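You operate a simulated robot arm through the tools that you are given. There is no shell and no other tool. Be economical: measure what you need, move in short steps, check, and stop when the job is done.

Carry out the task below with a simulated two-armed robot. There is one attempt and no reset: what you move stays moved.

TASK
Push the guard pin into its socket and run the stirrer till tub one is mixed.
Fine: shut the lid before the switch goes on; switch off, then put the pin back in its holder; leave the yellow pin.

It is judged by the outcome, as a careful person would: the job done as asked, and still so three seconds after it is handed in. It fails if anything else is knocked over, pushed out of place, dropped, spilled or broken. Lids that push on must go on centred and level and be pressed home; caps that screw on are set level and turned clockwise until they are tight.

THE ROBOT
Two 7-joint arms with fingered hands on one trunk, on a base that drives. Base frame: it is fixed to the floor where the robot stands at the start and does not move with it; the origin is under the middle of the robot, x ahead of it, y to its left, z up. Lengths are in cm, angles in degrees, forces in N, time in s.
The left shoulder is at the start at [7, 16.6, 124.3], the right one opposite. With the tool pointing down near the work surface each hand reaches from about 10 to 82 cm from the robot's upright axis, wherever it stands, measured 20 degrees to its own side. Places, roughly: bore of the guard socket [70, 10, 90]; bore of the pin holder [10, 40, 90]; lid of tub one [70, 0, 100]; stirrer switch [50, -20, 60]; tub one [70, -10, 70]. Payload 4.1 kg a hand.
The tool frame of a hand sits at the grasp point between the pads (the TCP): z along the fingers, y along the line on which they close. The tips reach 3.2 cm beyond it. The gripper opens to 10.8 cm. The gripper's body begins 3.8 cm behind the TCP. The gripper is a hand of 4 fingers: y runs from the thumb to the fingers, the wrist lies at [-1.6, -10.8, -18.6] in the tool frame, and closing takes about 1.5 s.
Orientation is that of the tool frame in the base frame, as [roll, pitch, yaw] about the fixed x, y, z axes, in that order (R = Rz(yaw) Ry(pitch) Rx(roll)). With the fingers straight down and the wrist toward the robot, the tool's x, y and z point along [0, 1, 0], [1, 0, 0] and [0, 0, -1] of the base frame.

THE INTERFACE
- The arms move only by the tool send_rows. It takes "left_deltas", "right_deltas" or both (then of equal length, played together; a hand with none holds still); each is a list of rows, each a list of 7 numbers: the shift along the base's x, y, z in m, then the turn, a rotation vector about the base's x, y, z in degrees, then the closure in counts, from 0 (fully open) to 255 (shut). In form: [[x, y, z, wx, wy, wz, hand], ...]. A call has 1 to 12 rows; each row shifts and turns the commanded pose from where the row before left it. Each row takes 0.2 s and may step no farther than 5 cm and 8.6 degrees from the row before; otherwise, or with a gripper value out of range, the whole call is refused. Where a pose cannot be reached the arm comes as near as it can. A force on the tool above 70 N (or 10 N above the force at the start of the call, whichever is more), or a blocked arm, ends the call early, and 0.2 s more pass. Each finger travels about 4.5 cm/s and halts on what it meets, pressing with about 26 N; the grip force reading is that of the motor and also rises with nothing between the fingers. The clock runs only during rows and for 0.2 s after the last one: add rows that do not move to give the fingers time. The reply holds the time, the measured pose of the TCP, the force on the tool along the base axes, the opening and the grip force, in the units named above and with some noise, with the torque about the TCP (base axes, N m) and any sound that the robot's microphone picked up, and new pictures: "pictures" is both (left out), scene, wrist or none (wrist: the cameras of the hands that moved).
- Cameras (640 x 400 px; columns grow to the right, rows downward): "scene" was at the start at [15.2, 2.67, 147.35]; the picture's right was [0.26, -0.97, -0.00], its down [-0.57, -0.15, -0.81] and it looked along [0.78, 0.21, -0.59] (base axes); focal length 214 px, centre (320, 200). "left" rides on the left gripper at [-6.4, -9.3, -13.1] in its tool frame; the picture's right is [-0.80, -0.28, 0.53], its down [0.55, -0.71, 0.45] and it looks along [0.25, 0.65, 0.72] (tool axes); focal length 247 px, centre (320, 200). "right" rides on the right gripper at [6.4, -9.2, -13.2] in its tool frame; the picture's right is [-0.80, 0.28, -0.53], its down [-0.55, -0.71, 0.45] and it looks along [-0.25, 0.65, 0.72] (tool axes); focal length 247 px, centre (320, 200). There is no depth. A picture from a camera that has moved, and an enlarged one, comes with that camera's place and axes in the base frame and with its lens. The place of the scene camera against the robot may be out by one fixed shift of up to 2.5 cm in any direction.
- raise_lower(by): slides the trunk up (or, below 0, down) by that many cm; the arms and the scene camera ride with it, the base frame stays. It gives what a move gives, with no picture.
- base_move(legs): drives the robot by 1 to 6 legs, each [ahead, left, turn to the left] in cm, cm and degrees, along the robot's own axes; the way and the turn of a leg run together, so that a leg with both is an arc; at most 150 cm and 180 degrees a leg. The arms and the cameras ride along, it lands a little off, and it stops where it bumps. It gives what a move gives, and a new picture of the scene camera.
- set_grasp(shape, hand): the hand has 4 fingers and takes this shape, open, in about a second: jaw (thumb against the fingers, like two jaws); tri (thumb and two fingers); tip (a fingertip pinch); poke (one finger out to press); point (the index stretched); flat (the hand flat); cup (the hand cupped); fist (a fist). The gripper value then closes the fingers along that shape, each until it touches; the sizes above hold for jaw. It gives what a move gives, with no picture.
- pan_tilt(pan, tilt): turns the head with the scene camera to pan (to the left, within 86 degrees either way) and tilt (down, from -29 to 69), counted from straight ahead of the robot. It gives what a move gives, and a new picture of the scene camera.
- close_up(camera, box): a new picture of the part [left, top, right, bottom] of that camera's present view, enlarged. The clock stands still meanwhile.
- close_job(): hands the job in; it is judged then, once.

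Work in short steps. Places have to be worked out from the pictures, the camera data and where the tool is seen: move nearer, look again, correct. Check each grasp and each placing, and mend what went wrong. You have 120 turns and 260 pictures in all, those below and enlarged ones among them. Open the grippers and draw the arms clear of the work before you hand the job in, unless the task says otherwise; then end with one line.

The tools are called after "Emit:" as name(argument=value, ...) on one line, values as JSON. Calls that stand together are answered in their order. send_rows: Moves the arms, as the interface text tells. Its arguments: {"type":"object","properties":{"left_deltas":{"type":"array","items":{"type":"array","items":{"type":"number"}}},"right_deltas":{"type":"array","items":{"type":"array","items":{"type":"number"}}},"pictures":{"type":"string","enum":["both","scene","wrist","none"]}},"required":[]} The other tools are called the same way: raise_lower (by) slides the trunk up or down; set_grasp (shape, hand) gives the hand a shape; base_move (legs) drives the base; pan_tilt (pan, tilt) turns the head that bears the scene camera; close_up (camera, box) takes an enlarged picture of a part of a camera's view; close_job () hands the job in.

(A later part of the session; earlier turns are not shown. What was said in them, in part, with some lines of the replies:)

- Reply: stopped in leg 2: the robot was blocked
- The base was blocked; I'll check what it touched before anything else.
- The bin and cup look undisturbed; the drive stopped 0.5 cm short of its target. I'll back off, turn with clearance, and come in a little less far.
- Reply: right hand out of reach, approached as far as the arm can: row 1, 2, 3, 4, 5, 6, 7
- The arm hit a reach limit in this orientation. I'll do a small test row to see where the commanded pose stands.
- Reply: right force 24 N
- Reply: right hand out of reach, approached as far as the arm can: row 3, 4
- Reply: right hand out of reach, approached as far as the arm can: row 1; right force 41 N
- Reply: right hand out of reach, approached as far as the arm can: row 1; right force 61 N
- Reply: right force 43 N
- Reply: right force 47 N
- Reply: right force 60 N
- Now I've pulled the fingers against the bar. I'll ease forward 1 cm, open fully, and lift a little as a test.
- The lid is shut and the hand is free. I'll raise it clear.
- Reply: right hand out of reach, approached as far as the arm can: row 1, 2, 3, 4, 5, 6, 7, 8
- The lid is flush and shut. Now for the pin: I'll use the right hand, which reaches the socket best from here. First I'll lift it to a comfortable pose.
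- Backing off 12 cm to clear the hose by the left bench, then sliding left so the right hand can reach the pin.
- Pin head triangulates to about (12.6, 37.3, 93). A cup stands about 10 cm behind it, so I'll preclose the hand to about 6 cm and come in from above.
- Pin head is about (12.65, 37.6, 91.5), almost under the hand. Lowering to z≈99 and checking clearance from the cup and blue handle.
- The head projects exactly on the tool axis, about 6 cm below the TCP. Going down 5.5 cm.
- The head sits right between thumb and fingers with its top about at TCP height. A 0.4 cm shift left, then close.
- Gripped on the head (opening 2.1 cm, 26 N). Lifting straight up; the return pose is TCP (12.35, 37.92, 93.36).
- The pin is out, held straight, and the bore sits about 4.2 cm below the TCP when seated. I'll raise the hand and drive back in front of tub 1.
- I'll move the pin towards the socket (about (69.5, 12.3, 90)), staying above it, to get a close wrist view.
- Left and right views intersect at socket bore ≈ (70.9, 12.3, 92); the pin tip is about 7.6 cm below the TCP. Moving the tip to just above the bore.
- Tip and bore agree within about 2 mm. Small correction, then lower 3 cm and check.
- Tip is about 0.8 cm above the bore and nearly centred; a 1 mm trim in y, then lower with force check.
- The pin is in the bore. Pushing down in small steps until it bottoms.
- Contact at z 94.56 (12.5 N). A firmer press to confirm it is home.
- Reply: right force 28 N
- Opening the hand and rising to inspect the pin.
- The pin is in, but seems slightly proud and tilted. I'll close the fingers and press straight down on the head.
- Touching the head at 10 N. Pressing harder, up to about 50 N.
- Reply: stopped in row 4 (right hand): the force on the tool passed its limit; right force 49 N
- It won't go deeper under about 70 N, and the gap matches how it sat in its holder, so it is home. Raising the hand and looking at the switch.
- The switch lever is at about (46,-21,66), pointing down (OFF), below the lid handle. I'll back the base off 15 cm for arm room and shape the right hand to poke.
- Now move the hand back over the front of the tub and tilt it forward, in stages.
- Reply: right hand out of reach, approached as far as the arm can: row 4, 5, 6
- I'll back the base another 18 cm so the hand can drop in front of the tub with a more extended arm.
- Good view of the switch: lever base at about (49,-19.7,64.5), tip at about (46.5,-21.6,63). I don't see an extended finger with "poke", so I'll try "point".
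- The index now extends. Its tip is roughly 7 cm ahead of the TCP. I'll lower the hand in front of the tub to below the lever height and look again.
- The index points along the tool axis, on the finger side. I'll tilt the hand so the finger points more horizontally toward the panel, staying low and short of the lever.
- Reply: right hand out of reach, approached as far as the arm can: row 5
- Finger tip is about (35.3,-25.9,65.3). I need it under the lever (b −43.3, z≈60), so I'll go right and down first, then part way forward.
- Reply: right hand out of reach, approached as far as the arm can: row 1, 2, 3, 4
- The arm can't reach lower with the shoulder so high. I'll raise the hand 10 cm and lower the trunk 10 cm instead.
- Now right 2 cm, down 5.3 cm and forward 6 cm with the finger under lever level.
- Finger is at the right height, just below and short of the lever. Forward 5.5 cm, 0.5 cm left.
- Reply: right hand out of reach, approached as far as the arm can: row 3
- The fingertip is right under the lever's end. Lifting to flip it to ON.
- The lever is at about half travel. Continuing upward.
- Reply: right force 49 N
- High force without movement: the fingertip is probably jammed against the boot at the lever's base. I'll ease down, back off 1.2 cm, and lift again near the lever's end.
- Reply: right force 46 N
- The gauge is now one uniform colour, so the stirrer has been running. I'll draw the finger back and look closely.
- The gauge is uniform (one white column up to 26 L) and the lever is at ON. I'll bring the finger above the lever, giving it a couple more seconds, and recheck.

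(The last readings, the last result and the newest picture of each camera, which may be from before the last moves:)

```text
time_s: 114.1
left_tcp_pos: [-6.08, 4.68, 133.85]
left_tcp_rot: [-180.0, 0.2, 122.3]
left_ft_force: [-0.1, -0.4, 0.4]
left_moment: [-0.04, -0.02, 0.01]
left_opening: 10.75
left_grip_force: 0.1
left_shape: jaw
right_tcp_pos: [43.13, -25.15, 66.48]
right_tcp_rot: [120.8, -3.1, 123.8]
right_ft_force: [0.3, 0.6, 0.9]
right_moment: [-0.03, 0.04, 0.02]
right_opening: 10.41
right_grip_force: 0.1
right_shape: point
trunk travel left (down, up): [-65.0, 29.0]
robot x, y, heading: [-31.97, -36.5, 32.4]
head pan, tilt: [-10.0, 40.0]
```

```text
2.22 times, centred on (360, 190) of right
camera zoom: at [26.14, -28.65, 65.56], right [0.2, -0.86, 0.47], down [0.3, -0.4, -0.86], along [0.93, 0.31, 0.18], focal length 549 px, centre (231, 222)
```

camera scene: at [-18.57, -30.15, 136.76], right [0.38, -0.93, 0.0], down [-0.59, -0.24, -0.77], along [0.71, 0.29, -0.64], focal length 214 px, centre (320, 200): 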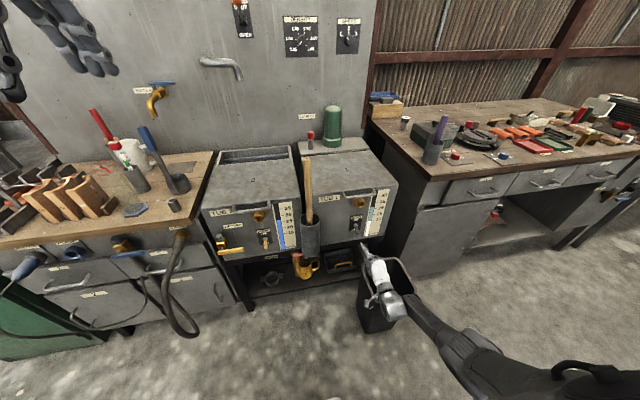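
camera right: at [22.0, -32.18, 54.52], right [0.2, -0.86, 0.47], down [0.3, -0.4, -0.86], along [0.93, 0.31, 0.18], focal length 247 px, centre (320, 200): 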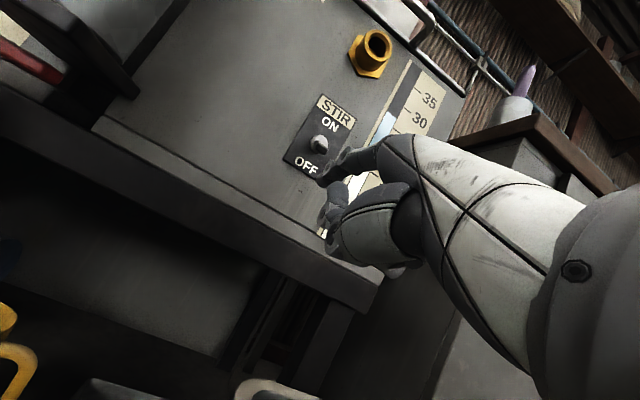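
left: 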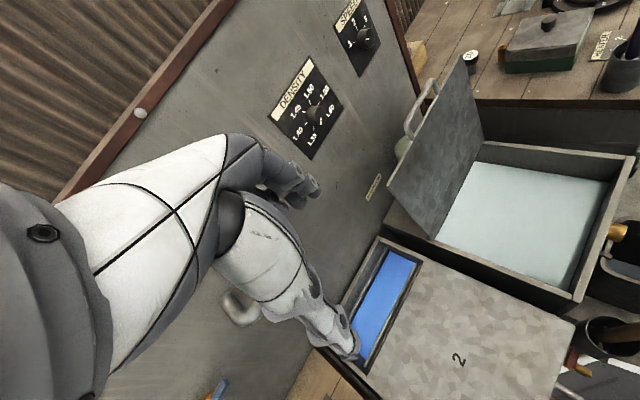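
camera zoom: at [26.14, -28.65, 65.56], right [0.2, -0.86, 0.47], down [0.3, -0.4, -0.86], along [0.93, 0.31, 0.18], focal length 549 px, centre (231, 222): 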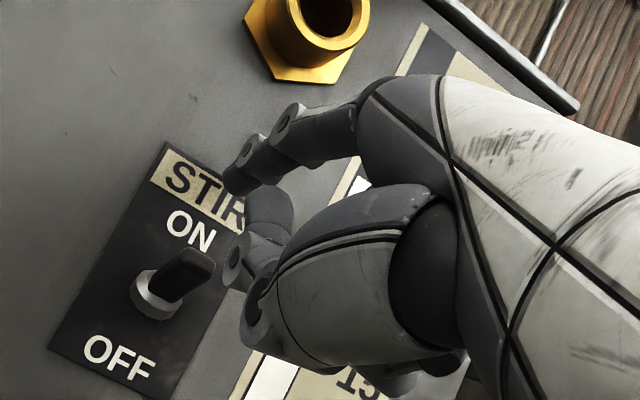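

Gauge still uniform: mixed. Finger is about 1 cm right of the lever; shifting left, then pressing down to switch OFF.

Emit:
send_rows(right_deltas=[[-0.006, 0.0092, 0, 0, 0, 0, 0], [0, 0, -0.015, 0, 0, 0, 0], [0, 0, -0.015, 0, 0, 0, 0], [0, 0, -0.015, 0, 0, 0, 0], [0, 0, -0.012, 0, 0, 0, 0], [0, 0, 0, 0, 0, 0, 0]], pictures="none")

Emit:
close_up(camera="scene", box=[340, 180, 400, 240])

Emit:
close_up(camera="right", box=[260, 60, 460, 240])

```text
time_s: 115.5
left_tcp_pos: [-6.19, 4.54, 133.91]
left_tcp_rot: [-180.0, 0.1, 122.3]
left_ft_force: [-0.6, 0.7, 0.6]
left_moment: [-0.01, -0.01, 0.0]
left_opening: 10.76
left_grip_force: 0.1
left_shape: jaw
right_tcp_pos: [42.56, -24.19, 60.66]
right_tcp_rot: [120.7, -3.2, 124.0]
right_ft_force: [-2.5, -1.4, 2.9]
right_moment: [0.16, -0.21, 0.01]
right_opening: 0.0
right_grip_force: 0.1
right_shape: point
trunk travel left (down, up): [-65.0, 29.0]
robot x, y, heading: [-32.43, -36.57, 32.3]
head pan, tilt: [-10.0, 40.0]
```

```text
6.67 times, centred on (370, 210) of scene
camera zoom: at [-18.59, -30.12, 136.76], right [0.38, -0.93, 0.0], down [-0.59, -0.24, -0.77], along [0.71, 0.29, -0.64], focal length 1430 px, centre (-13, 133)
```

zoom: 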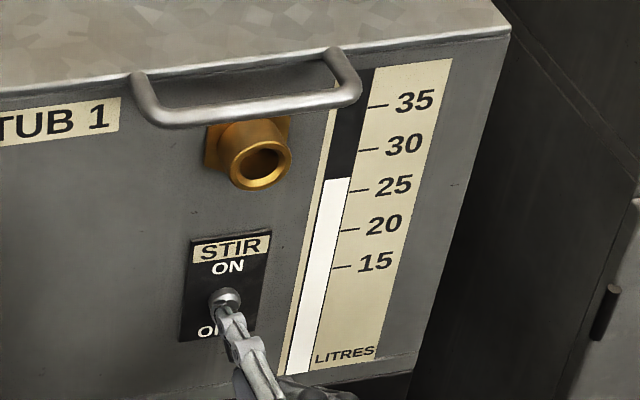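

```text
2.22 times, centred on (360, 150) of right
camera zoom: at [25.5, -27.76, 59.84], right [0.2, -0.86, 0.47], down [0.3, -0.4, -0.86], along [0.93, 0.31, 0.18], focal length 549 px, centre (231, 311)
```

zoom: 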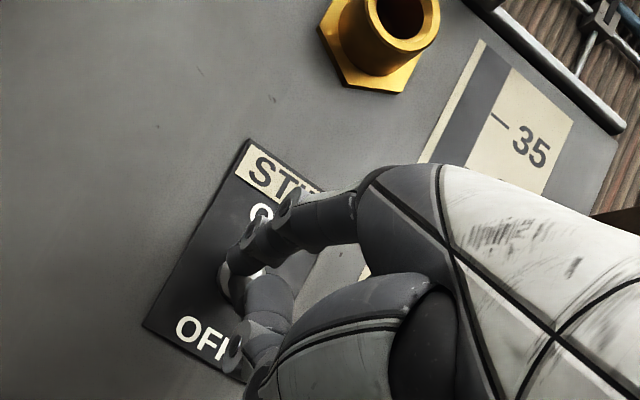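

Emit:
send_rows(right_deltas=[[0, 0, -0.012, 0, 0, 0, 0], [0, 0, -0.012, 0, 0, 0, 0], [0, 0, 0, 0, 0, 0, 0], [-0.025, -0.016, 0, 0, 0, 0, 0], [-0.035, -0.022, 0, 0, 0, 0, 0], [0, 0, 0, 0, 0, 0, 0]], pictures="none")

Emit:
close_up(camera="scene", box=[340, 180, 400, 240])

Emit:
close_up(camera="right", box=[260, 60, 460, 240])

```text
time_s: 116.9
left_tcp_pos: [-6.11, 4.76, 133.82]
left_tcp_rot: [-179.8, 0.0, 122.3]
left_ft_force: [0.5, 0.3, 0.2]
left_moment: [0.0, 0.02, 0.0]
left_opening: 10.77
left_grip_force: 0.1
left_shape: jaw
right_tcp_pos: [36.63, -28.1, 58.01]
right_tcp_rot: [120.9, -3.1, 123.8]
right_ft_force: [-0.2, 0.1, -0.3]
right_moment: [0.0, 0.01, 0.0]
right_opening: 0.0
right_grip_force: 0.0
right_shape: point
trunk travel left (down, up): [-65.0, 29.0]
robot x, y, heading: [-32.53, -36.9, 32.0]
head pan, tilt: [-10.0, 40.0]
```

```text
6.67 times, centred on (370, 210) of scene
camera zoom: at [-18.39, -29.98, 136.73], right [0.38, -0.93, 0.0], down [-0.6, -0.24, -0.77], along [0.71, 0.29, -0.64], focal length 1430 px, centre (-13, 133)
```

zoom: 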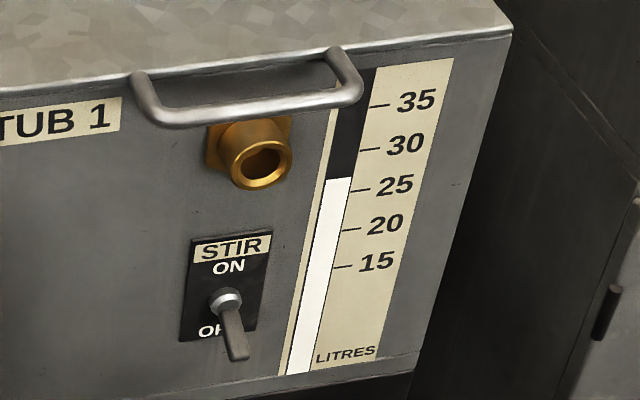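

```text
2.22 times, centred on (360, 150) of right
camera zoom: at [19.65, -31.66, 57.22], right [0.2, -0.86, 0.47], down [0.3, -0.41, -0.86], along [0.93, 0.31, 0.17], focal length 549 px, centre (231, 311)
```

zoom: 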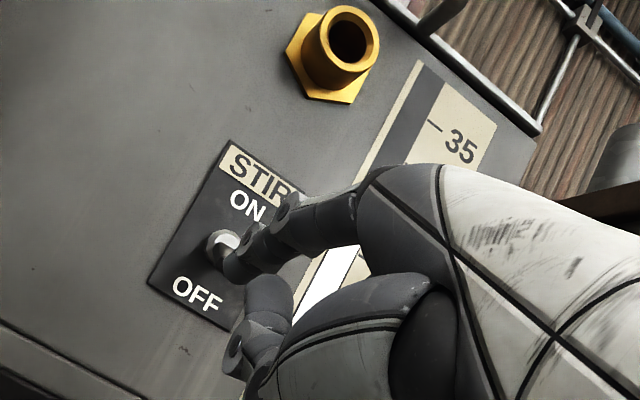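

Switch is OFF and the gauge stays uniform. Withdrawing the hand, raising the trunk and turning the tool back to vertical to fetch the pin.

Emit:
send_rows(right_deltas=[[-0.035, -0.022, 0, 0, 0, 0, 0], [-0.035, -0.022, 0.01, 0, 0, 0, 0], [0, 0, 0.03, -4.3, 6.7, 0, 0], [0, 0, 0.03, -4.3, 6.7, 0, 0], [0, 0, 0.03, -4.3, 6.7, 0, 0], [0, 0, 0.03, -4.3, 6.7, 0, 0], [0, 0, 0.03, -4.3, 6.7, 0, 0], [0, 0, 0.03, 0, 0, 0, 0], [0, 0, 0.03, 0, 0, 0, 0], [0, 0, 0, 0, 0, 0, 0]], pictures="none")

Emit:
raise_lower(by=10)

Emit:
set_grasp(hand="right", shape="jaw")

```text
time_s: 119.1
left_tcp_pos: [-6.16, 4.56, 133.77]
left_tcp_rot: [179.9, 0.1, 122.3]
left_ft_force: [-0.8, -0.2, 0.4]
left_moment: [0.01, -0.02, -0.02]
left_opening: 10.78
left_grip_force: 0.1
left_shape: jaw
right_tcp_pos: [29.33, -32.6, 80.3]
right_tcp_rot: [160.7, -3.2, 121.6]
right_ft_force: [-0.9, -0.7, 0.6]
right_moment: [0.0, 0.01, -0.02]
right_opening: 0.0
right_grip_force: 0.0
right_shape: point
trunk travel left (down, up): [-65.0, 29.0]
robot x, y, heading: [-32.39, -36.49, 32.1]
head pan, tilt: [-10.0, 40.0]
```

```text
time_s: 120.4
left_tcp_pos: [-6.18, 4.5, 143.74]
left_tcp_rot: [-179.9, 0.1, 122.3]
left_ft_force: [0.1, -0.1, 0.5]
left_moment: [0.01, 0.0, 0.03]
left_opening: 10.78
left_grip_force: 0.1
left_shape: jaw
right_tcp_pos: [29.37, -32.62, 90.39]
right_tcp_rot: [160.6, -3.2, 121.5]
right_ft_force: [0.2, 0.3, 0.7]
right_moment: [-0.02, -0.01, -0.01]
right_opening: 0.0
right_grip_force: 0.0
right_shape: point
trunk travel left (down, up): [-75.0, 19.0]
robot x, y, heading: [-32.22, -36.48, 32.5]
head pan, tilt: [-10.0, 40.0]
```

```text
time_s: 121.3
left_tcp_pos: [-6.13, 4.61, 143.8]
left_tcp_rot: [-180.0, 0.1, 122.3]
left_ft_force: [0.4, 0.8, 0.7]
left_moment: [-0.03, -0.01, 0.01]
left_opening: 10.78
left_grip_force: 0.2
left_shape: jaw
right_tcp_pos: [29.47, -32.55, 90.28]
right_tcp_rot: [160.6, -3.2, 121.6]
right_ft_force: [-0.4, 0.2, 0.1]
right_moment: [0.02, 0.02, -0.03]
right_opening: 10.77
right_grip_force: 0.1
right_shape: jaw
trunk travel left (down, up): [-75.0, 19.0]
robot x, y, heading: [-31.95, -35.79, 32.1]
head pan, tilt: [-10.0, 40.0]
```

Emit:
send_rows(right_deltas=[[0, 0, 0.04, -4.3, 4.95, 0.27, 100], [0, 0, 0.04, -4.3, 4.95, 0.27, 100], [0, 0, 0.04, -4.3, 4.95, 0.27, 100], [0, 0, 0.04, 0, 0, 0, 100], [0, 0, 0.04, 0, 0, 0, 100], [0, 0, 0.04, 0, 0, 0, 100], [0, 0, 0, 0, 0, 0, 100]], pictures="none")

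Emit:
base_move(legs=[[33, 0, 0]])

```text
time_s: 122.9
left_tcp_pos: [-6.04, 4.53, 143.81]
left_tcp_rot: [180.0, -0.1, 122.3]
left_ft_force: [-0.7, -0.5, 0.4]
left_moment: [0.01, 0.02, 0.03]
left_opening: 10.76
left_grip_force: 0.0
left_shape: jaw
right_tcp_pos: [29.43, -32.43, 114.27]
right_tcp_rot: [-179.9, 0.0, 121.8]
right_ft_force: [0.5, 0.7, 0.0]
right_moment: [-0.03, 0.04, -0.03]
right_opening: 6.58
right_grip_force: 0.0
right_shape: jaw
trunk travel left (down, up): [-75.0, 19.0]
robot x, y, heading: [-32.56, -36.15, 32.2]
head pan, tilt: [-10.0, 40.0]
```

```text
time_s: 125.1
left_tcp_pos: [21.64, 21.83, 143.79]
left_tcp_rot: [179.9, 0.1, 122.2]
left_ft_force: [-0.6, 0.3, -0.4]
left_moment: [0.02, -0.01, 0.03]
left_opening: 10.77
left_grip_force: 0.2
left_shape: jaw
right_tcp_pos: [56.91, -15.31, 114.28]
right_tcp_rot: [180.0, -0.1, 121.8]
right_ft_force: [0.4, -0.3, 0.0]
right_moment: [0.04, 0.01, 0.0]
right_opening: 6.58
right_grip_force: 0.1
right_shape: jaw
trunk travel left (down, up): [-75.0, 19.0]
robot x, y, heading: [-4.61, -19.16, 32.3]
head pan, tilt: [-10.0, 40.0]
camera scene: at [9.09, -12.77, 146.76], right [0.38, -0.93, 0.0], down [-0.6, -0.24, -0.77], along [0.71, 0.29, -0.64], focal length 214 px, centre (320, 200)
```

scene: 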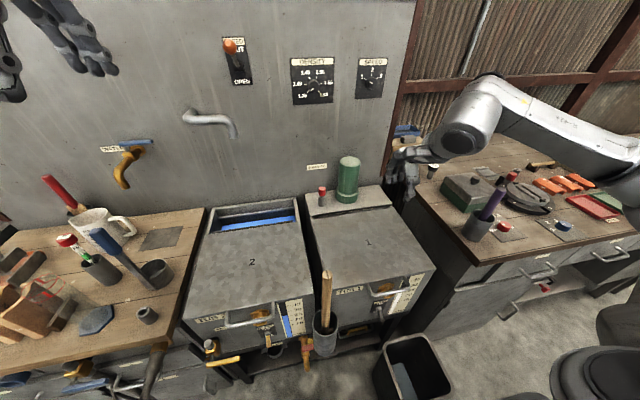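

Returning over the pin, high enough to clear the green motor, then checking alignment from above.

Emit:
send_rows(right_deltas=[[0, 0, 0.04, 0, 0, 0.2, 100], [0, 0, 0.04, 0, 0, 0.2, 100], [0.02, 0.04, 0, 0, 0, 0.2, 100], [0.02, 0.04, 0, 0, 0, 0, 100], [0.02, 0.04, 0, 0, 0, 0, 100], [0.02, 0.04, 0, 0, 0, 0, 100], [0.02, 0.04, 0, 0, 0, 0, 100], [0.02, 0.04, 0, 0, 0, 0, 100], [0.022, 0.037, 0, 0, 0, 0, 100], [0, 0, -0.04, 0, 0, 0, 100], [0, 0, -0.04, 0, 0, 0, 100], [0, 0, 0, 0, 0, 0, 100]], pictures="wrist")

Emit:
close_up(camera="scene", box=[280, 120, 400, 220])

```text
time_s: 127.7
left_tcp_pos: [21.68, 21.94, 143.82]
left_tcp_rot: [179.9, 0.1, 122.1]
left_ft_force: [-0.4, 0.0, -0.2]
left_moment: [0.0, 0.0, 0.01]
left_opening: 10.78
left_grip_force: 0.0
left_shape: jaw
right_tcp_pos: [71.27, 12.59, 114.3]
right_tcp_rot: [-180.0, 0.1, 122.3]
right_ft_force: [0.1, 0.0, 0.7]
right_moment: [-0.03, -0.05, 0.01]
right_opening: 6.58
right_grip_force: 0.0
right_shape: jaw
trunk travel left (down, up): [-75.0, 19.0]
robot x, y, heading: [-4.47, -19.04, 31.8]
head pan, tilt: [-10.0, 40.0]
camera right: at [59.98, 13.13, 127.52], right [0.67, -0.52, 0.53], down [-0.3, -0.84, -0.45], along [0.68, 0.14, -0.72], focal length 247 px, centre (320, 200)
```

right: 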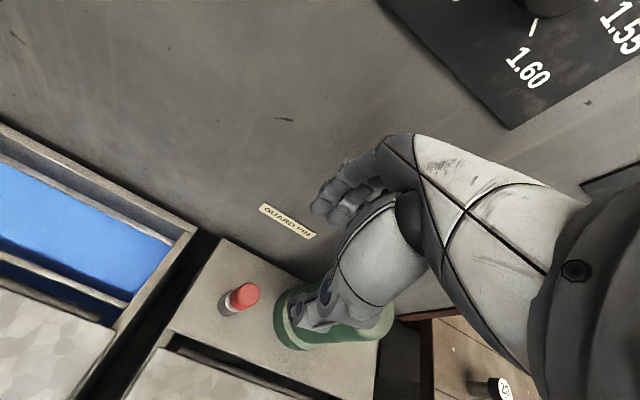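

```text
4.00 times, centred on (340, 170) of scene
camera zoom: at [9.12, -12.59, 146.75], right [0.38, -0.93, 0.0], down [-0.6, -0.24, -0.77], along [0.71, 0.29, -0.64], focal length 858 px, centre (240, 320)
```

zoom: 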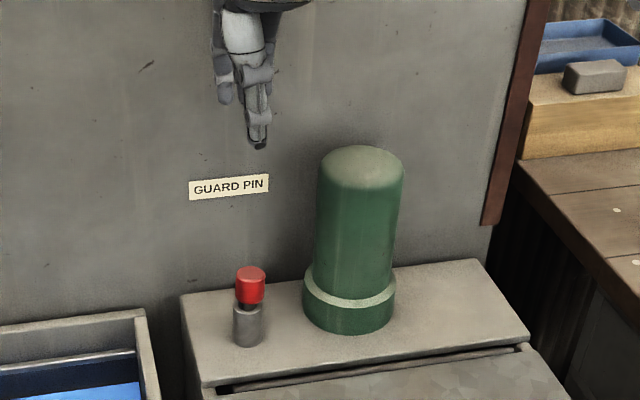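

The head lies on the tool axis. Descending and gripping.

Emit:
send_rows(right_deltas=[[0, 0, -0.04, 0, 0, 0, 110], [0, 0, -0.04, 0, 0, 0, 110], [0, 0, -0.04, 0, 0, 0, 110], [0, 0, -0.03, 0, 0, 0, 110], [0, 0, -0.025, 0, 0, 0, 110], [0, 0, -0.02, 0, 0, 0, 110], [0, 0, 0, 0, 0, 0, 110]], pictures="none")

Emit:
close_up(camera="right", box=[220, 160, 400, 340])

```text
time_s: 129.3
left_tcp_pos: [21.7, 21.88, 143.86]
left_tcp_rot: [179.9, 0.1, 122.1]
left_ft_force: [0.3, -0.4, -0.1]
left_moment: [0.03, -0.02, 0.01]
left_opening: 10.79
left_grip_force: 0.0
left_shape: jaw
right_tcp_pos: [71.16, 12.38, 94.81]
right_tcp_rot: [-179.9, -0.1, 122.3]
right_ft_force: [-0.5, 0.2, 0.0]
right_moment: [-0.03, -0.02, -0.03]
right_opening: 6.18
right_grip_force: 0.1
right_shape: jaw
trunk travel left (down, up): [-75.0, 19.0]
robot x, y, heading: [-4.33, -18.91, 32.2]
head pan, tilt: [-10.0, 40.0]
```

```text
2.22 times, centred on (310, 250) of right
camera zoom: at [60.04, 13.04, 107.92], right [0.67, -0.52, 0.53], down [-0.3, -0.84, -0.45], along [0.68, 0.14, -0.72], focal length 549 px, centre (342, 89)
```

zoom: 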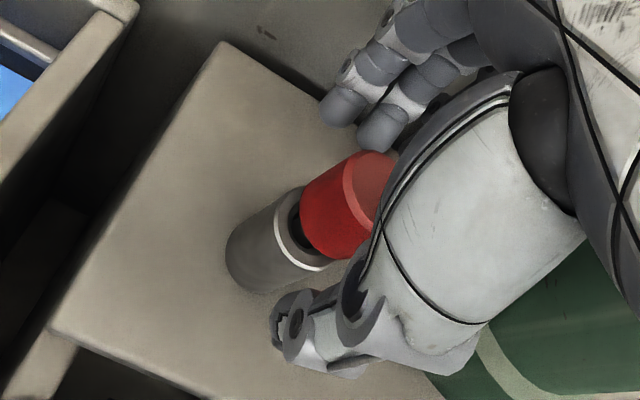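

Emit:
send_rows(right_deltas=[[0, 0, 0, 0, 0, 0, 150], [0, 0, 0, 0, 0, 0, 190], [0, 0, 0, 0, 0, 0, 230], [0, 0, 0, 0, 0, 0, 255], [0, 0, 0, 0, 0, 0, 255], [0, 0, 0, 0, 0, 0, 255], [0, 0, 0.01, 0, 0, 0, 255], [0, 0, 0.015, 0, 0, 0, 255], [0, 0, 0.02, 0, 0, 0, 255], [0, 0, 0.03, 0, 0, 0, 255], [0, 0, 0.03, 0, 0, 0, 255], [0, 0, 0, 0, 0, 0, 255]], pictures="none")

Emit:
close_up(camera="right", box=[220, 130, 420, 330])

Emit:
close_up(camera="scene", box=[280, 120, 400, 220])

```text
time_s: 131.9
left_tcp_pos: [21.82, 22.0, 143.71]
left_tcp_rot: [180.0, 0.1, 122.0]
left_ft_force: [1.0, -0.3, -0.5]
left_moment: [0.02, -0.01, 0.01]
left_opening: 10.78
left_grip_force: 0.0
left_shape: jaw
right_tcp_pos: [71.17, 12.59, 105.27]
right_tcp_rot: [-180.0, 0.0, 122.4]
right_ft_force: [-0.8, 0.1, -0.1]
right_moment: [-0.03, 0.03, 0.02]
right_opening: 1.96
right_grip_force: 26.3
right_shape: jaw
trunk travel left (down, up): [-75.0, 19.0]
robot x, y, heading: [-4.53, -18.8, 32.2]
head pan, tilt: [-10.0, 40.0]
```

```text
2.00 times, centred on (320, 230) of right
camera zoom: at [60.11, 13.02, 118.41], right [0.67, -0.52, 0.53], down [-0.3, -0.84, -0.45], along [0.68, 0.14, -0.72], focal length 494 px, centre (320, 140)
```

zoom: 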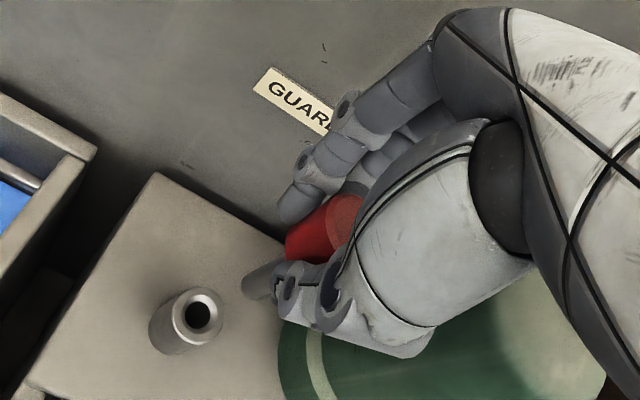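

```text
4.00 times, centred on (340, 170) of scene
camera zoom: at [9.25, -12.68, 146.74], right [0.38, -0.93, 0.0], down [-0.6, -0.24, -0.77], along [0.71, 0.29, -0.64], focal length 858 px, centre (240, 320)
```

zoom: 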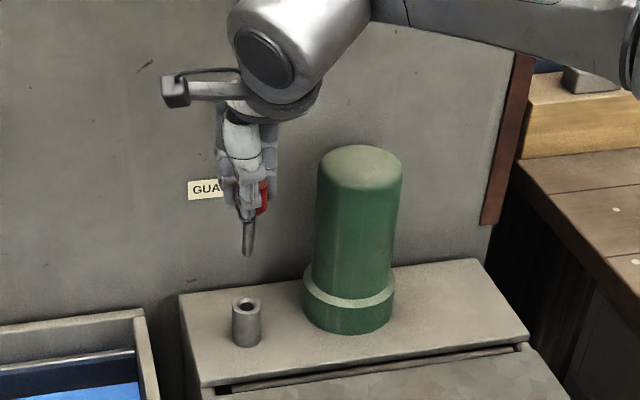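

Pin held, with a slight tilt. Raising and driving back to the holder.

Emit:
send_rows(right_deltas=[[0, 0, 0.04, 0, 0, 0, 255], [0, 0, 0.04, 0, 0, 0, 255], [-0.03, -0.02, 0.03, 0, 0, 0, 255], [-0.03, -0.02, 0.03, 0, 0, 0, 255], [-0.03, -0.02, 0.03, 0, 0, 0, 255], [-0.03, -0.02, 0.02, 0, 0, 0, 255], [-0.03, -0.02, 0, 0, 0, 0, 255], [-0.03, -0.02, 0, 0, 0, 0, 255], [0, 0, 0, 0, 0, 0, 255]], pictures="none")

Emit:
base_move(legs=[[-12, 0, 0], [0, 45, 0]])

Emit:
pan_tilt(pan=0, tilt=45)

```text
time_s: 133.9
left_tcp_pos: [21.66, 21.99, 143.93]
left_tcp_rot: [180.0, 0.1, 122.1]
left_ft_force: [0.4, -0.7, 0.8]
left_moment: [-0.02, -0.01, -0.04]
left_opening: 10.75
left_grip_force: 0.1
left_shape: jaw
right_tcp_pos: [53.5, 0.38, 124.34]
right_tcp_rot: [-179.9, 0.1, 122.1]
right_ft_force: [0.7, 0.4, -0.5]
right_moment: [0.0, 0.0, 0.03]
right_opening: 1.94
right_grip_force: 26.0
right_shape: jaw
trunk travel left (down, up): [-75.0, 19.0]
robot x, y, heading: [-4.77, -19.28, 32.1]
head pan, tilt: [-10.0, 40.0]
```

```text
time_s: 137.5
left_tcp_pos: [-12.46, 54.25, 143.89]
left_tcp_rot: [180.0, 0.0, 121.8]
left_ft_force: [0.3, 0.3, -0.2]
left_moment: [-0.02, 0.01, 0.01]
left_opening: 10.79
left_grip_force: 0.1
left_shape: jaw
right_tcp_pos: [19.06, 32.71, 124.36]
right_tcp_rot: [-179.9, 0.0, 122.0]
right_ft_force: [-0.3, 0.0, -0.1]
right_moment: [0.01, 0.01, -0.01]
right_opening: 1.96
right_grip_force: 26.3
right_shape: jaw
trunk travel left (down, up): [-75.0, 19.0]
robot x, y, heading: [-39.01, 13.61, 31.8]
head pan, tilt: [-10.0, 40.0]
camera scene: at [-25.16, 19.77, 146.74], right [0.37, -0.93, 0.0], down [-0.6, -0.24, -0.77], along [0.71, 0.29, -0.64], focal length 214 px, centre (320, 200)
```

scene: 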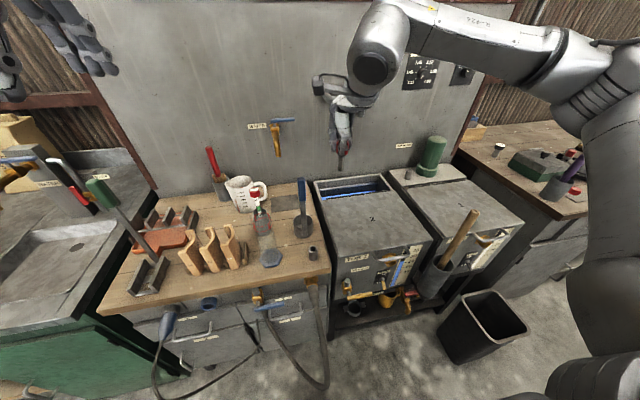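

```text
time_s: 138.2
left_tcp_pos: [-12.59, 54.44, 143.79]
left_tcp_rot: [-180.0, 0.1, 121.8]
left_ft_force: [0.5, 0.1, 0.5]
left_moment: [-0.01, 0.03, 0.02]
left_opening: 10.75
left_grip_force: 0.1
left_shape: jaw
right_tcp_pos: [19.13, 32.88, 124.26]
right_tcp_rot: [-179.9, 0.0, 122.0]
right_ft_force: [-0.1, 0.5, -1.0]
right_moment: [0.03, -0.01, 0.0]
right_opening: 1.93
right_grip_force: 26.2
right_shape: jaw
trunk travel left (down, up): [-75.0, 19.0]
robot x, y, heading: [-39.14, 13.41, 31.9]
head pan, tilt: [0.0, 45.0]
camera scene: at [-26.24, 21.03, 146.02], right [0.53, -0.85, 0.0], down [-0.6, -0.37, -0.71], along [0.6, 0.37, -0.71], focal length 214 px, centre (320, 200)
```

scene: 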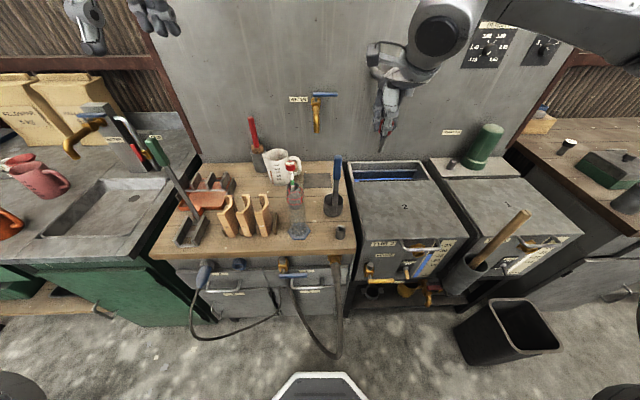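

Moving above the holder (bore ≈ (12.4, 37.8, 89.2)) and lowering so the tip is about 4 cm above.

Emit:
send_rows(right_deltas=[[-0.022, 0.016, -0.02, 0, 0, 0.1, 255], [-0.022, 0.016, -0.03, 0, 0, 0.1, 255], [-0.0235, 0.017, -0.03, 0, 0, 0.1, 255], [0, 0, -0.04, 0, 0, 0, 255], [0, 0, -0.04, 0, 0, 0, 255], [0, 0, -0.04, 0, 0, 0, 255], [0, 0, -0.023, 0, 0, 0, 255], [0, 0, 0, 0, 0, 0, 255], [0, 0, 0, 0, 0, 0, 255]], pictures="none")

Emit:
close_up(camera="right", box=[220, 180, 380, 340])

Emit:
close_up(camera="scene", box=[300, 170, 380, 250])

Emit:
close_up(camera="left", box=[0, 0, 640, 400])

```text
time_s: 140.2
left_tcp_pos: [-12.47, 54.41, 143.87]
left_tcp_rot: [179.9, 0.0, 121.8]
left_ft_force: [-0.8, -0.6, -0.2]
left_moment: [-0.02, -0.02, -0.01]
left_opening: 10.76
left_grip_force: 0.0
left_shape: jaw
right_tcp_pos: [12.36, 37.81, 101.9]
right_tcp_rot: [-180.0, 0.0, 122.4]
right_ft_force: [0.2, 0.2, -1.1]
right_moment: [-0.02, 0.03, 0.01]
right_opening: 1.94
right_grip_force: 25.5
right_shape: jaw
trunk travel left (down, up): [-75.0, 19.0]
robot x, y, heading: [-39.04, 13.69, 31.8]
head pan, tilt: [0.0, 45.0]
```

```text
2.50 times, centred on (300, 260) of right
camera zoom: at [1.1, 38.36, 115.09], right [0.67, -0.52, 0.53], down [-0.3, -0.84, -0.45], along [0.68, 0.14, -0.72], focal length 617 px, centre (370, 50)
```

zoom: 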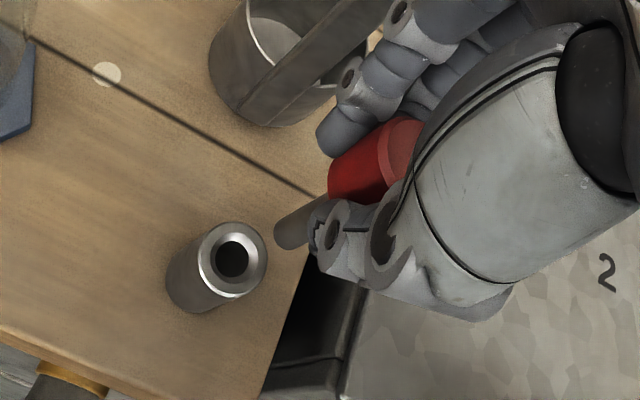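

```text
5.00 times, centred on (340, 210) of scene
camera zoom: at [-26.22, 21.0, 146.02], right [0.53, -0.85, 0.0], down [-0.6, -0.37, -0.71], along [0.6, 0.37, -0.71], focal length 1072 px, centre (220, 150)
```

zoom: 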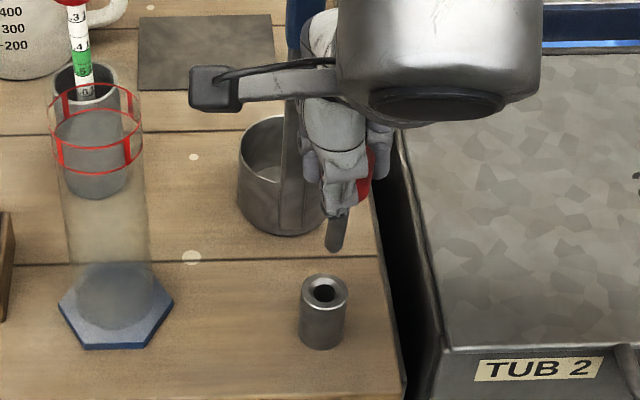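

```text
1.00 times, centred on (320, 200) of left
camera zoom: at [-17.01, 44.13, 157.14], right [0.18, -0.83, -0.53], down [-0.89, 0.09, -0.45], along [0.42, 0.55, -0.72], focal length 247 px, centre (320, 200)
```

zoom: 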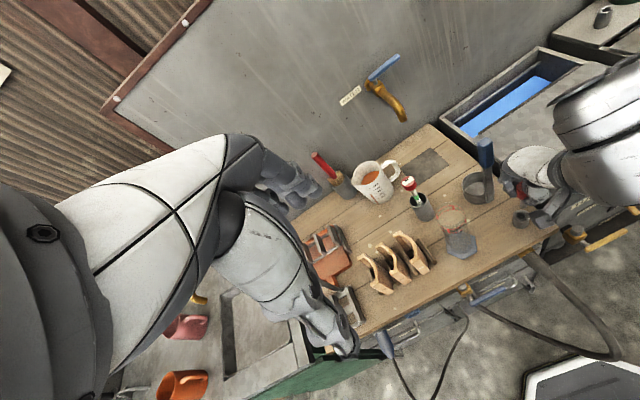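

Tip and bore are close, but depth is ambiguous at this height. Lowering 3.5 cm and looking again.

Emit:
send_rows(right_deltas=[[-0.001, 0.002, -0.015, 0, 0, 0, 255], [0, 0, -0.015, 0, 0, 0, 255], [0, 0, -0.007, 0, 0, 0, 255], [0, 0, 0, 0, 0, 0, 255], [0, 0, 0, 0, 0, 0, 255]], pictures="none")

Emit:
close_up(camera="right", box=[240, 200, 340, 300])

Emit:
close_up(camera="scene", box=[315, 190, 365, 250])

```text
time_s: 141.4
left_tcp_pos: [-12.54, 54.48, 143.87]
left_tcp_rot: [180.0, 0.1, 121.9]
left_ft_force: [-0.7, -0.4, 0.0]
left_moment: [-0.01, -0.03, 0.01]
left_opening: 10.77
left_grip_force: 0.0
left_shape: jaw
right_tcp_pos: [12.3, 38.03, 98.27]
right_tcp_rot: [-179.9, -0.1, 122.3]
right_ft_force: [-0.4, 0.7, -1.3]
right_moment: [-0.02, 0.01, -0.01]
right_opening: 1.95
right_grip_force: 26.0
right_shape: jaw
trunk travel left (down, up): [-75.0, 19.0]
robot x, y, heading: [-39.37, 13.4, 31.8]
head pan, tilt: [0.0, 45.0]
```

```text
4.00 times, centred on (290, 250) of right
camera zoom: at [1.07, 38.58, 111.41], right [0.67, -0.52, 0.53], down [-0.3, -0.84, -0.45], along [0.68, 0.14, -0.72], focal length 988 px, centre (440, 0)
```

zoom: 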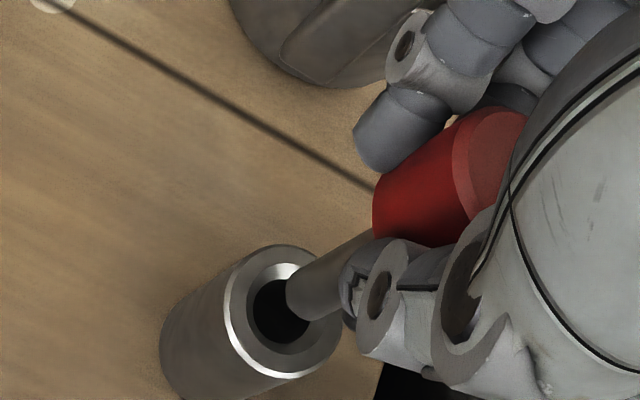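

```text
6.67 times, centred on (340, 220) of scene
camera zoom: at [-26.2, 20.98, 146.02], right [0.53, -0.85, 0.0], down [-0.6, -0.37, -0.71], along [0.6, 0.37, -0.71], focal length 1430 px, centre (187, 67)
```

zoom: 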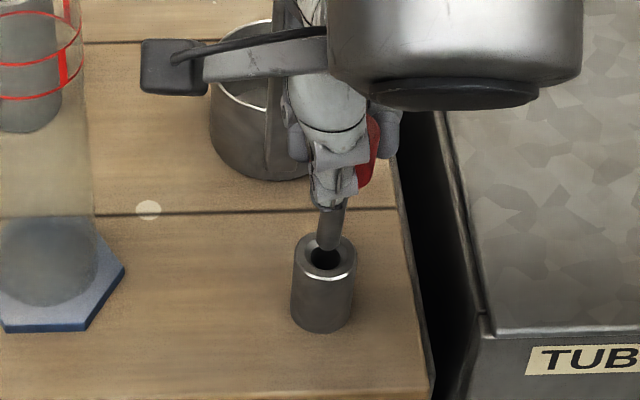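

Tip at the rim; needs about 1.5 mm toward −x. Correct and lower gently.

Emit:
send_rows(right_deltas=[[-0.0015, 0.0008, -0.004, 0, 0, 0, 255], [0, 0, -0.005, 0, 0, 0, 255], [0, 0, -0.005, 0, 0, 0, 255], [0, 0, 0, 0, 0, 0, 255]], pictures="none")

Emit:
close_up(camera="right", box=[240, 200, 340, 300])

Emit:
close_up(camera="scene", box=[315, 190, 365, 250])

```text
time_s: 142.4
left_tcp_pos: [-12.5, 54.48, 143.87]
left_tcp_rot: [-179.9, 0.0, 121.8]
left_ft_force: [0.3, 0.7, 0.0]
left_moment: [0.01, -0.01, 0.01]
left_opening: 10.76
left_grip_force: 0.0
left_shape: jaw
right_tcp_pos: [12.02, 38.11, 96.93]
right_tcp_rot: [-179.9, 0.0, 122.3]
right_ft_force: [-0.1, 0.5, -0.6]
right_moment: [-0.01, -0.03, -0.03]
right_opening: 1.95
right_grip_force: 26.2
right_shape: jaw
trunk travel left (down, up): [-75.0, 19.0]
robot x, y, heading: [-39.16, 13.53, 31.6]
head pan, tilt: [0.0, 45.0]
```

```text
4.00 times, centred on (290, 250) of right
camera zoom: at [0.87, 38.62, 110.1], right [0.67, -0.52, 0.53], down [-0.3, -0.84, -0.45], along [0.68, 0.14, -0.72], focal length 988 px, centre (440, 0)
```

zoom: 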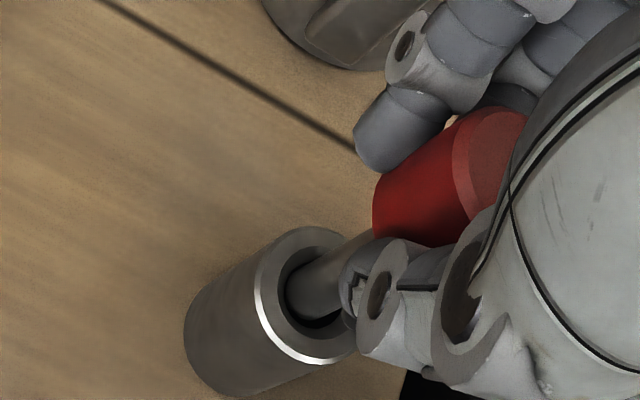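

```text
6.67 times, centred on (340, 220) of scene
camera zoom: at [-26.22, 20.99, 146.02], right [0.53, -0.85, 0.0], down [-0.6, -0.37, -0.71], along [0.6, 0.37, -0.71], focal length 1430 px, centre (187, 67)
```

zoom: 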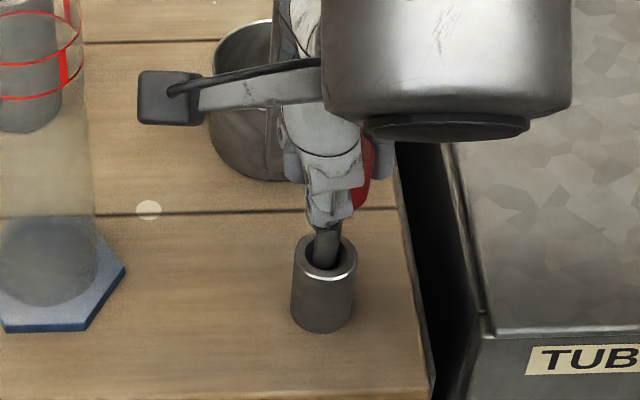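

The tip is in the bore with no force. Continuing down.

Emit:
send_rows(right_deltas=[[0.0005, -0.0005, -0.005, 0, 0, 0, 255], [0.0005, 0, -0.006, 0, 0, 0, 255], [0.0005, 0, -0.006, 0, 0, 0, 255], [0, 0, -0.006, 0, 0, 0, 255], [0, 0, -0.006, 0, 0, 0, 255], [0, 0, 0, 0, 0, 0, 255]], pictures="none")

Emit:
close_up(camera="right", box=[220, 180, 380, 340])

Emit:
close_up(camera="scene", box=[315, 190, 365, 250])

```text
time_s: 143.8
left_tcp_pos: [-12.73, 54.5, 143.88]
left_tcp_rot: [-179.9, 0.0, 121.9]
left_ft_force: [0.0, 0.6, 0.0]
left_moment: [0.01, 0.02, -0.01]
left_opening: 10.78
left_grip_force: 0.1
left_shape: jaw
right_tcp_pos: [12.11, 37.96, 94.07]
right_tcp_rot: [-179.8, 0.0, 122.3]
right_ft_force: [-8.0, 2.0, 1.1]
right_moment: [0.0, 0.28, -0.03]
right_opening: 1.93
right_grip_force: 25.4
right_shape: jaw
trunk travel left (down, up): [-75.0, 19.0]
robot x, y, heading: [-39.16, 13.68, 31.7]
head pan, tilt: [0.0, 45.0]
```

```text
2.50 times, centred on (300, 260) of right
camera zoom: at [0.92, 38.52, 107.22], right [0.67, -0.52, 0.53], down [-0.3, -0.84, -0.45], along [0.68, 0.14, -0.72], focal length 617 px, centre (370, 50)
```

zoom: 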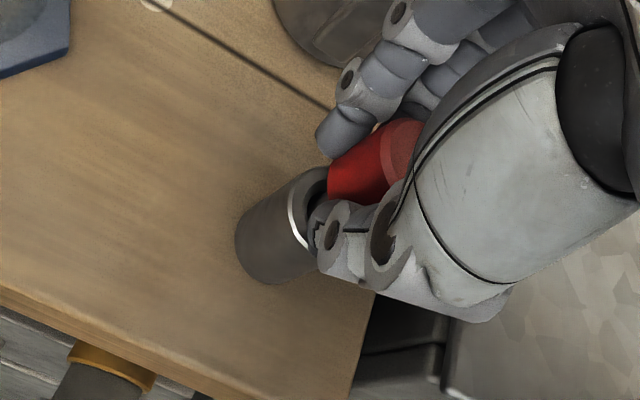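

```text
6.67 times, centred on (340, 220) of scene
camera zoom: at [-26.33, 21.01, 146.03], right [0.53, -0.85, 0.0], down [-0.6, -0.37, -0.71], along [0.6, 0.37, -0.71], focal length 1430 px, centre (187, 67)
```

zoom: 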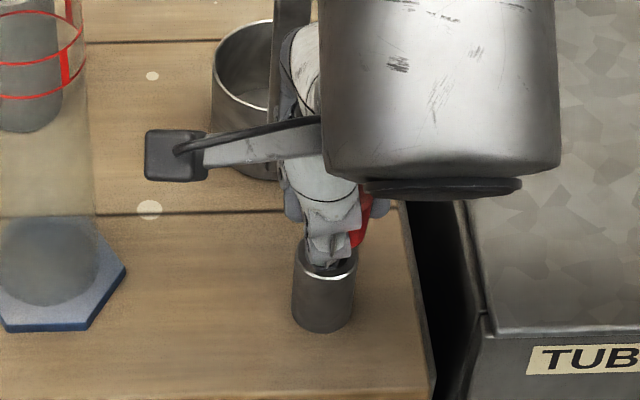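

Emit:
send_rows(right_deltas=[[-0.0005, 0, -0.003, 0, 0, 0, 255], [0, 0, -0.003, 0, 0, 0, 255], [0, 0, -0.003, 0, 0, 0, 255], [0, 0, 0, 0, 0, 0, 255]], pictures="none")

Emit:
close_up(camera="right", box=[220, 180, 380, 340])

```text
time_s: 144.8
left_tcp_pos: [-13.02, 54.45, 143.96]
left_tcp_rot: [179.9, 0.2, 121.8]
left_ft_force: [-0.7, 0.0, -0.2]
left_moment: [-0.04, 0.02, 0.01]
left_opening: 10.79
left_grip_force: 0.2
left_shape: jaw
right_tcp_pos: [11.96, 37.96, 93.46]
right_tcp_rot: [179.8, 0.0, 122.3]
right_ft_force: [-8.7, 2.4, 19.0]
right_moment: [0.03, 0.2, -0.03]
right_opening: 2.0
right_grip_force: 26.5
right_shape: jaw
trunk travel left (down, up): [-75.0, 19.0]
robot x, y, heading: [-38.88, 13.79, 32.0]
head pan, tilt: [0.0, 45.0]
```

```text
2.50 times, centred on (300, 260) of right
camera zoom: at [0.72, 38.49, 106.54], right [0.66, -0.52, 0.53], down [-0.3, -0.84, -0.45], along [0.68, 0.14, -0.72], focal length 617 px, centre (370, 50)
```

zoom: 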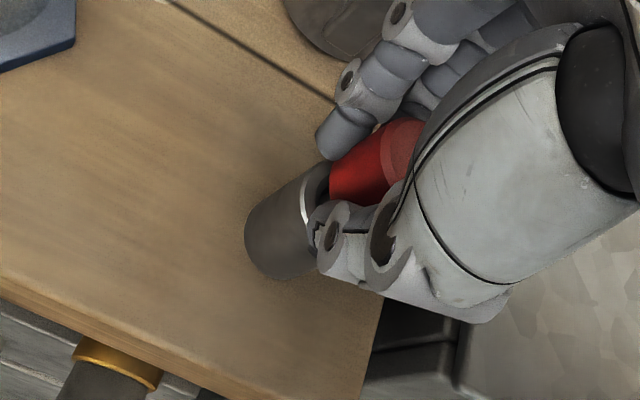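

Bottomed at z 93.46 (19 N), matching the original seat. Easing off, opening and rising.

Emit:
send_rows(right_deltas=[[0, 0, 0.004, 0, 0, 0, 230], [0, 0, 0, 0, 0, 0, 180], [0, 0, 0, 0, 0, 0, 130], [0, 0, 0, 0, 0, 0, 110], [0, 0, 0, 0, 0, 0, 110], [0, 0, 0.015, 0, 0, 0, 110], [0, 0, 0.03, 0, 0, 0, 110], [0, 0, 0.04, 0, 0, 0, 110], [0, 0, 0.04, 0, 0, 0, 110], [0, 0, 0, 0, 0, 0, 110]], pictures="none")

Emit:
close_up(camera="right", box=[200, 180, 400, 380])

Emit:
close_up(camera="scene", box=[300, 180, 380, 250])

```text
time_s: 147.0
left_tcp_pos: [-12.54, 54.48, 143.86]
left_tcp_rot: [-179.9, 0.1, 121.8]
left_ft_force: [1.3, -0.1, -0.1]
left_moment: [0.03, 0.04, -0.02]
left_opening: 10.77
left_grip_force: 0.1
left_shape: jaw
right_tcp_pos: [12.34, 37.9, 105.96]
right_tcp_rot: [-179.9, 0.0, 122.3]
right_ft_force: [0.4, 0.4, 0.1]
right_moment: [-0.04, 0.03, 0.02]
right_opening: 6.1
right_grip_force: 0.1
right_shape: jaw
trunk travel left (down, up): [-75.0, 19.0]
robot x, y, heading: [-39.0, 13.7, 32.0]
head pan, tilt: [0.0, 45.0]
```

```text
2.00 times, centred on (300, 280) of right
camera zoom: at [1.12, 38.41, 119.17], right [0.67, -0.52, 0.53], down [-0.3, -0.84, -0.45], along [0.68, 0.14, -0.72], focal length 494 px, centre (360, 40)
```

zoom: 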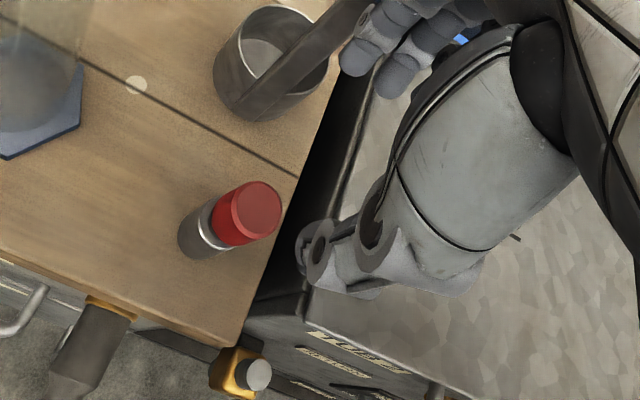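

```text
5.71 times, centred on (340, 215) of scene
camera zoom: at [-26.19, 21.01, 146.02], right [0.53, -0.85, 0.0], down [-0.6, -0.37, -0.71], along [0.6, 0.37, -0.71], focal length 1226 px, centre (206, 114)
```

zoom: 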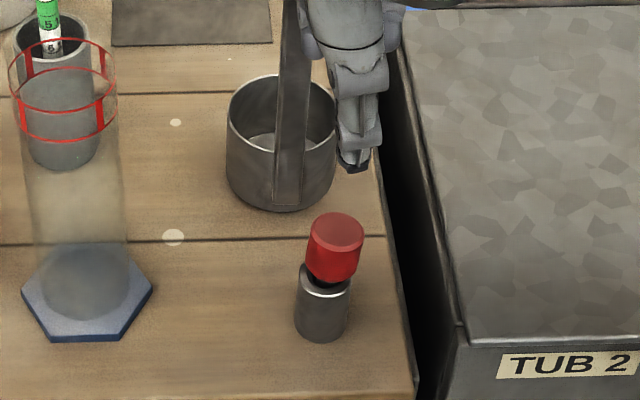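

The pin is in its holder with a slight lean. I'll press the head once to be sure it is home.

Emit:
send_rows(right_deltas=[[0, 0, 0, 0, 0, 0, 255], [0, 0, 0, 0, 0, 0, 255], [0, 0, 0, 0, 0, 0, 255], [0, 0, 0, 0, 0, 0, 255], [0.001, -0.001, -0.03, 0, 0, 0, 255], [0, 0, -0.03, 0, 0, 0, 255], [0, 0, -0.025, 0, 0, 0, 255], [0, 0, -0.015, 0, 0, 0, 255], [0, 0, -0.012, 0, 0, 0, 255], [0, 0, -0.006, 0, 0, 0, 255], [0, 0, 0, 0, 0, 0, 255]], pictures="none")

Emit:
close_up(camera="scene", box=[300, 180, 380, 250])

```text
time_s: 149.1
left_tcp_pos: [-13.01, 54.21, 144.04]
left_tcp_rot: [179.8, 0.0, 121.8]
left_ft_force: [0.6, -0.4, 0.2]
left_moment: [-0.04, 0.07, 0.01]
left_opening: 10.76
left_grip_force: 0.1
left_shape: jaw
right_tcp_pos: [12.19, 38.34, 96.31]
right_tcp_rot: [178.8, -0.7, 122.5]
right_ft_force: [-12.5, -4.0, 49.7]
right_moment: [-0.35, 0.35, -0.01]
right_opening: 0.01
right_grip_force: 26.3
right_shape: jaw
trunk travel left (down, up): [-75.0, 19.0]
robot x, y, heading: [-39.65, 13.65, 31.8]
head pan, tilt: [0.0, 45.0]
stopped in row 10 (right hand): the force on the tool passed its limit (the readings are from after the stop); the commanded pose is now the measured one
```

```text
5.71 times, centred on (340, 215) of scene
camera zoom: at [-26.65, 20.74, 146.1], right [0.53, -0.85, 0.0], down [-0.6, -0.37, -0.71], along [0.6, 0.37, -0.7], focal length 1226 px, centre (206, 114)
```

zoom: 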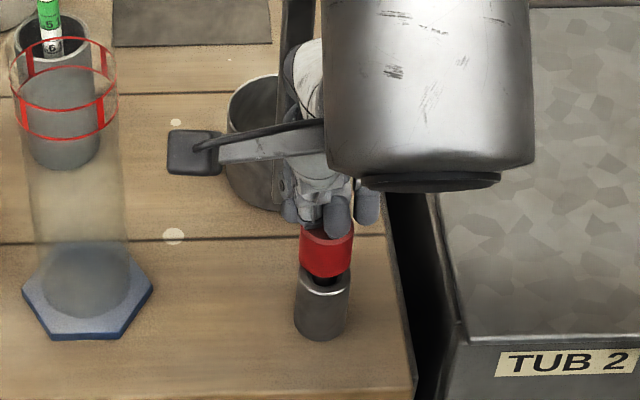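

Fully home (70 N without movement). Raising the hand clear, and backing the base off for a final check.

Emit:
send_rows(right_deltas=[[0, 0, 0.02, 0, 0, 0, 255], [0, 0, 0.04, 0, 0, 0, 255], [0, 0, 0.04, 0, 0, 0, 255], [0, 0, 0.04, 0, 0, 0, 0], [0, 0, 0.04, 0, 0, 0, 0], [0, 0, 0.04, 0, 0, 0, 0], [0, 0, 0.03, 0, 0, 0, 0], [0, 0, 0, 0, 0, 0, 0]], pictures="none")

Emit:
base_move(legs=[[-20, 0, 0], [0, -20, 0]])

Emit:
close_up(camera="scene", box=[200, 80, 440, 240])

```text
time_s: 150.9
left_tcp_pos: [-12.49, 54.52, 143.82]
left_tcp_rot: [180.0, 0.1, 121.9]
left_ft_force: [0.9, 0.6, -0.3]
left_moment: [0.0, 0.01, -0.02]
left_opening: 10.8
left_grip_force: 0.0
left_shape: jaw
right_tcp_pos: [12.57, 38.28, 120.78]
right_tcp_rot: [179.3, -0.4, 122.3]
right_ft_force: [-0.2, 0.2, -0.9]
right_moment: [-0.02, -0.02, 0.02]
right_opening: 10.79
right_grip_force: 0.1
right_shape: jaw
trunk travel left (down, up): [-75.0, 19.0]
robot x, y, heading: [-39.4, 13.72, 32.1]
head pan, tilt: [0.0, 45.0]
```

```text
time_s: 153.7
left_tcp_pos: [-18.71, 27.16, 143.79]
left_tcp_rot: [180.0, 0.1, 121.7]
left_ft_force: [0.1, 0.3, 1.1]
left_moment: [0.0, 0.01, -0.01]
left_opening: 10.78
left_grip_force: 0.1
left_shape: jaw
right_tcp_pos: [6.46, 11.1, 120.81]
right_tcp_rot: [179.3, -0.3, 122.2]
right_ft_force: [1.4, 0.0, -1.1]
right_moment: [-0.04, -0.01, 0.0]
right_opening: 10.78
right_grip_force: 0.1
right_shape: jaw
trunk travel left (down, up): [-75.0, 19.0]
robot x, y, heading: [-44.99, -13.7, 31.6]
head pan, tilt: [0.0, 45.0]
camera scene: at [-32.5, -6.21, 146.02], right [0.53, -0.85, 0.0], down [-0.6, -0.37, -0.71], along [0.6, 0.37, -0.71], focal length 214 px, centre (320, 200)
```

scene: 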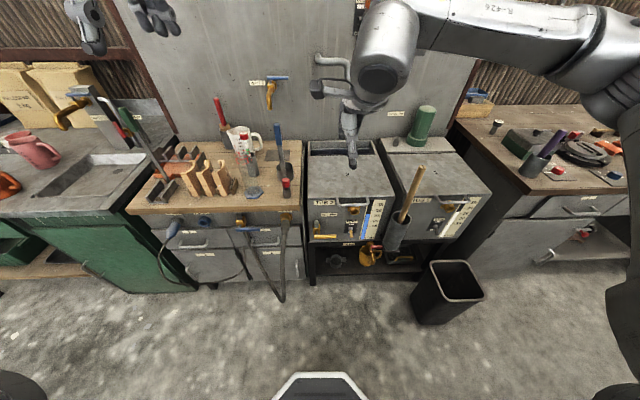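

```text
2.50 times, centred on (320, 160) of scene
camera zoom: at [-32.5, -6.21, 146.02], right [0.53, -0.85, 0.0], down [-0.6, -0.37, -0.71], along [0.6, 0.37, -0.71], focal length 536 px, centre (320, 300)
```

zoom: 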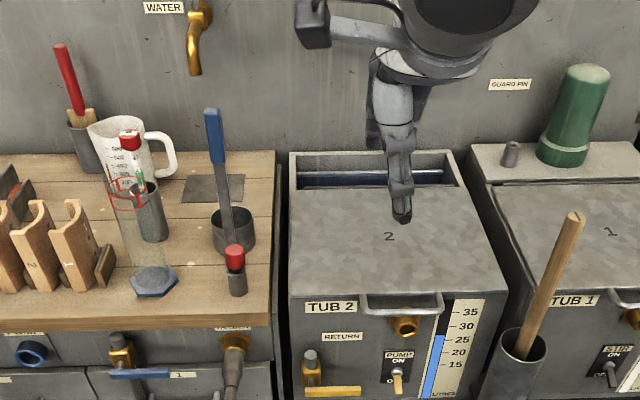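

Everything is in place. One last look at tub 1's gauge and switch.

Emit:
close_up(camera="scene", box=[390, 130, 510, 250])

```text
3.33 times, centred on (450, 190) of scene
camera zoom: at [-32.5, -6.21, 146.02], right [0.53, -0.85, 0.0], down [-0.6, -0.37, -0.71], along [0.6, 0.37, -0.71], focal length 715 px, centre (-113, 233)
```

zoom: 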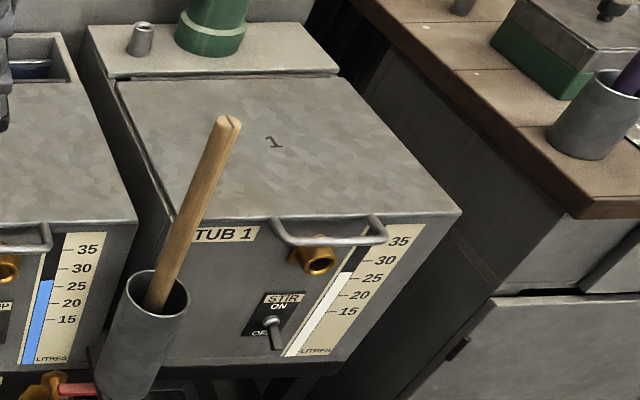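

Lid is shut, the switch is off, tub one's gauge is uniform, and the pin is back in its holder. Handing in.

Emit:
close_job()

```text
The job is handed in.
```

Tub one is mixed: its gauge went from two layers to one uniform column. I shut the lid before switching on, then switched the stirrer off and put the guard pin back in its holder. I didn't touch the yellow pin.
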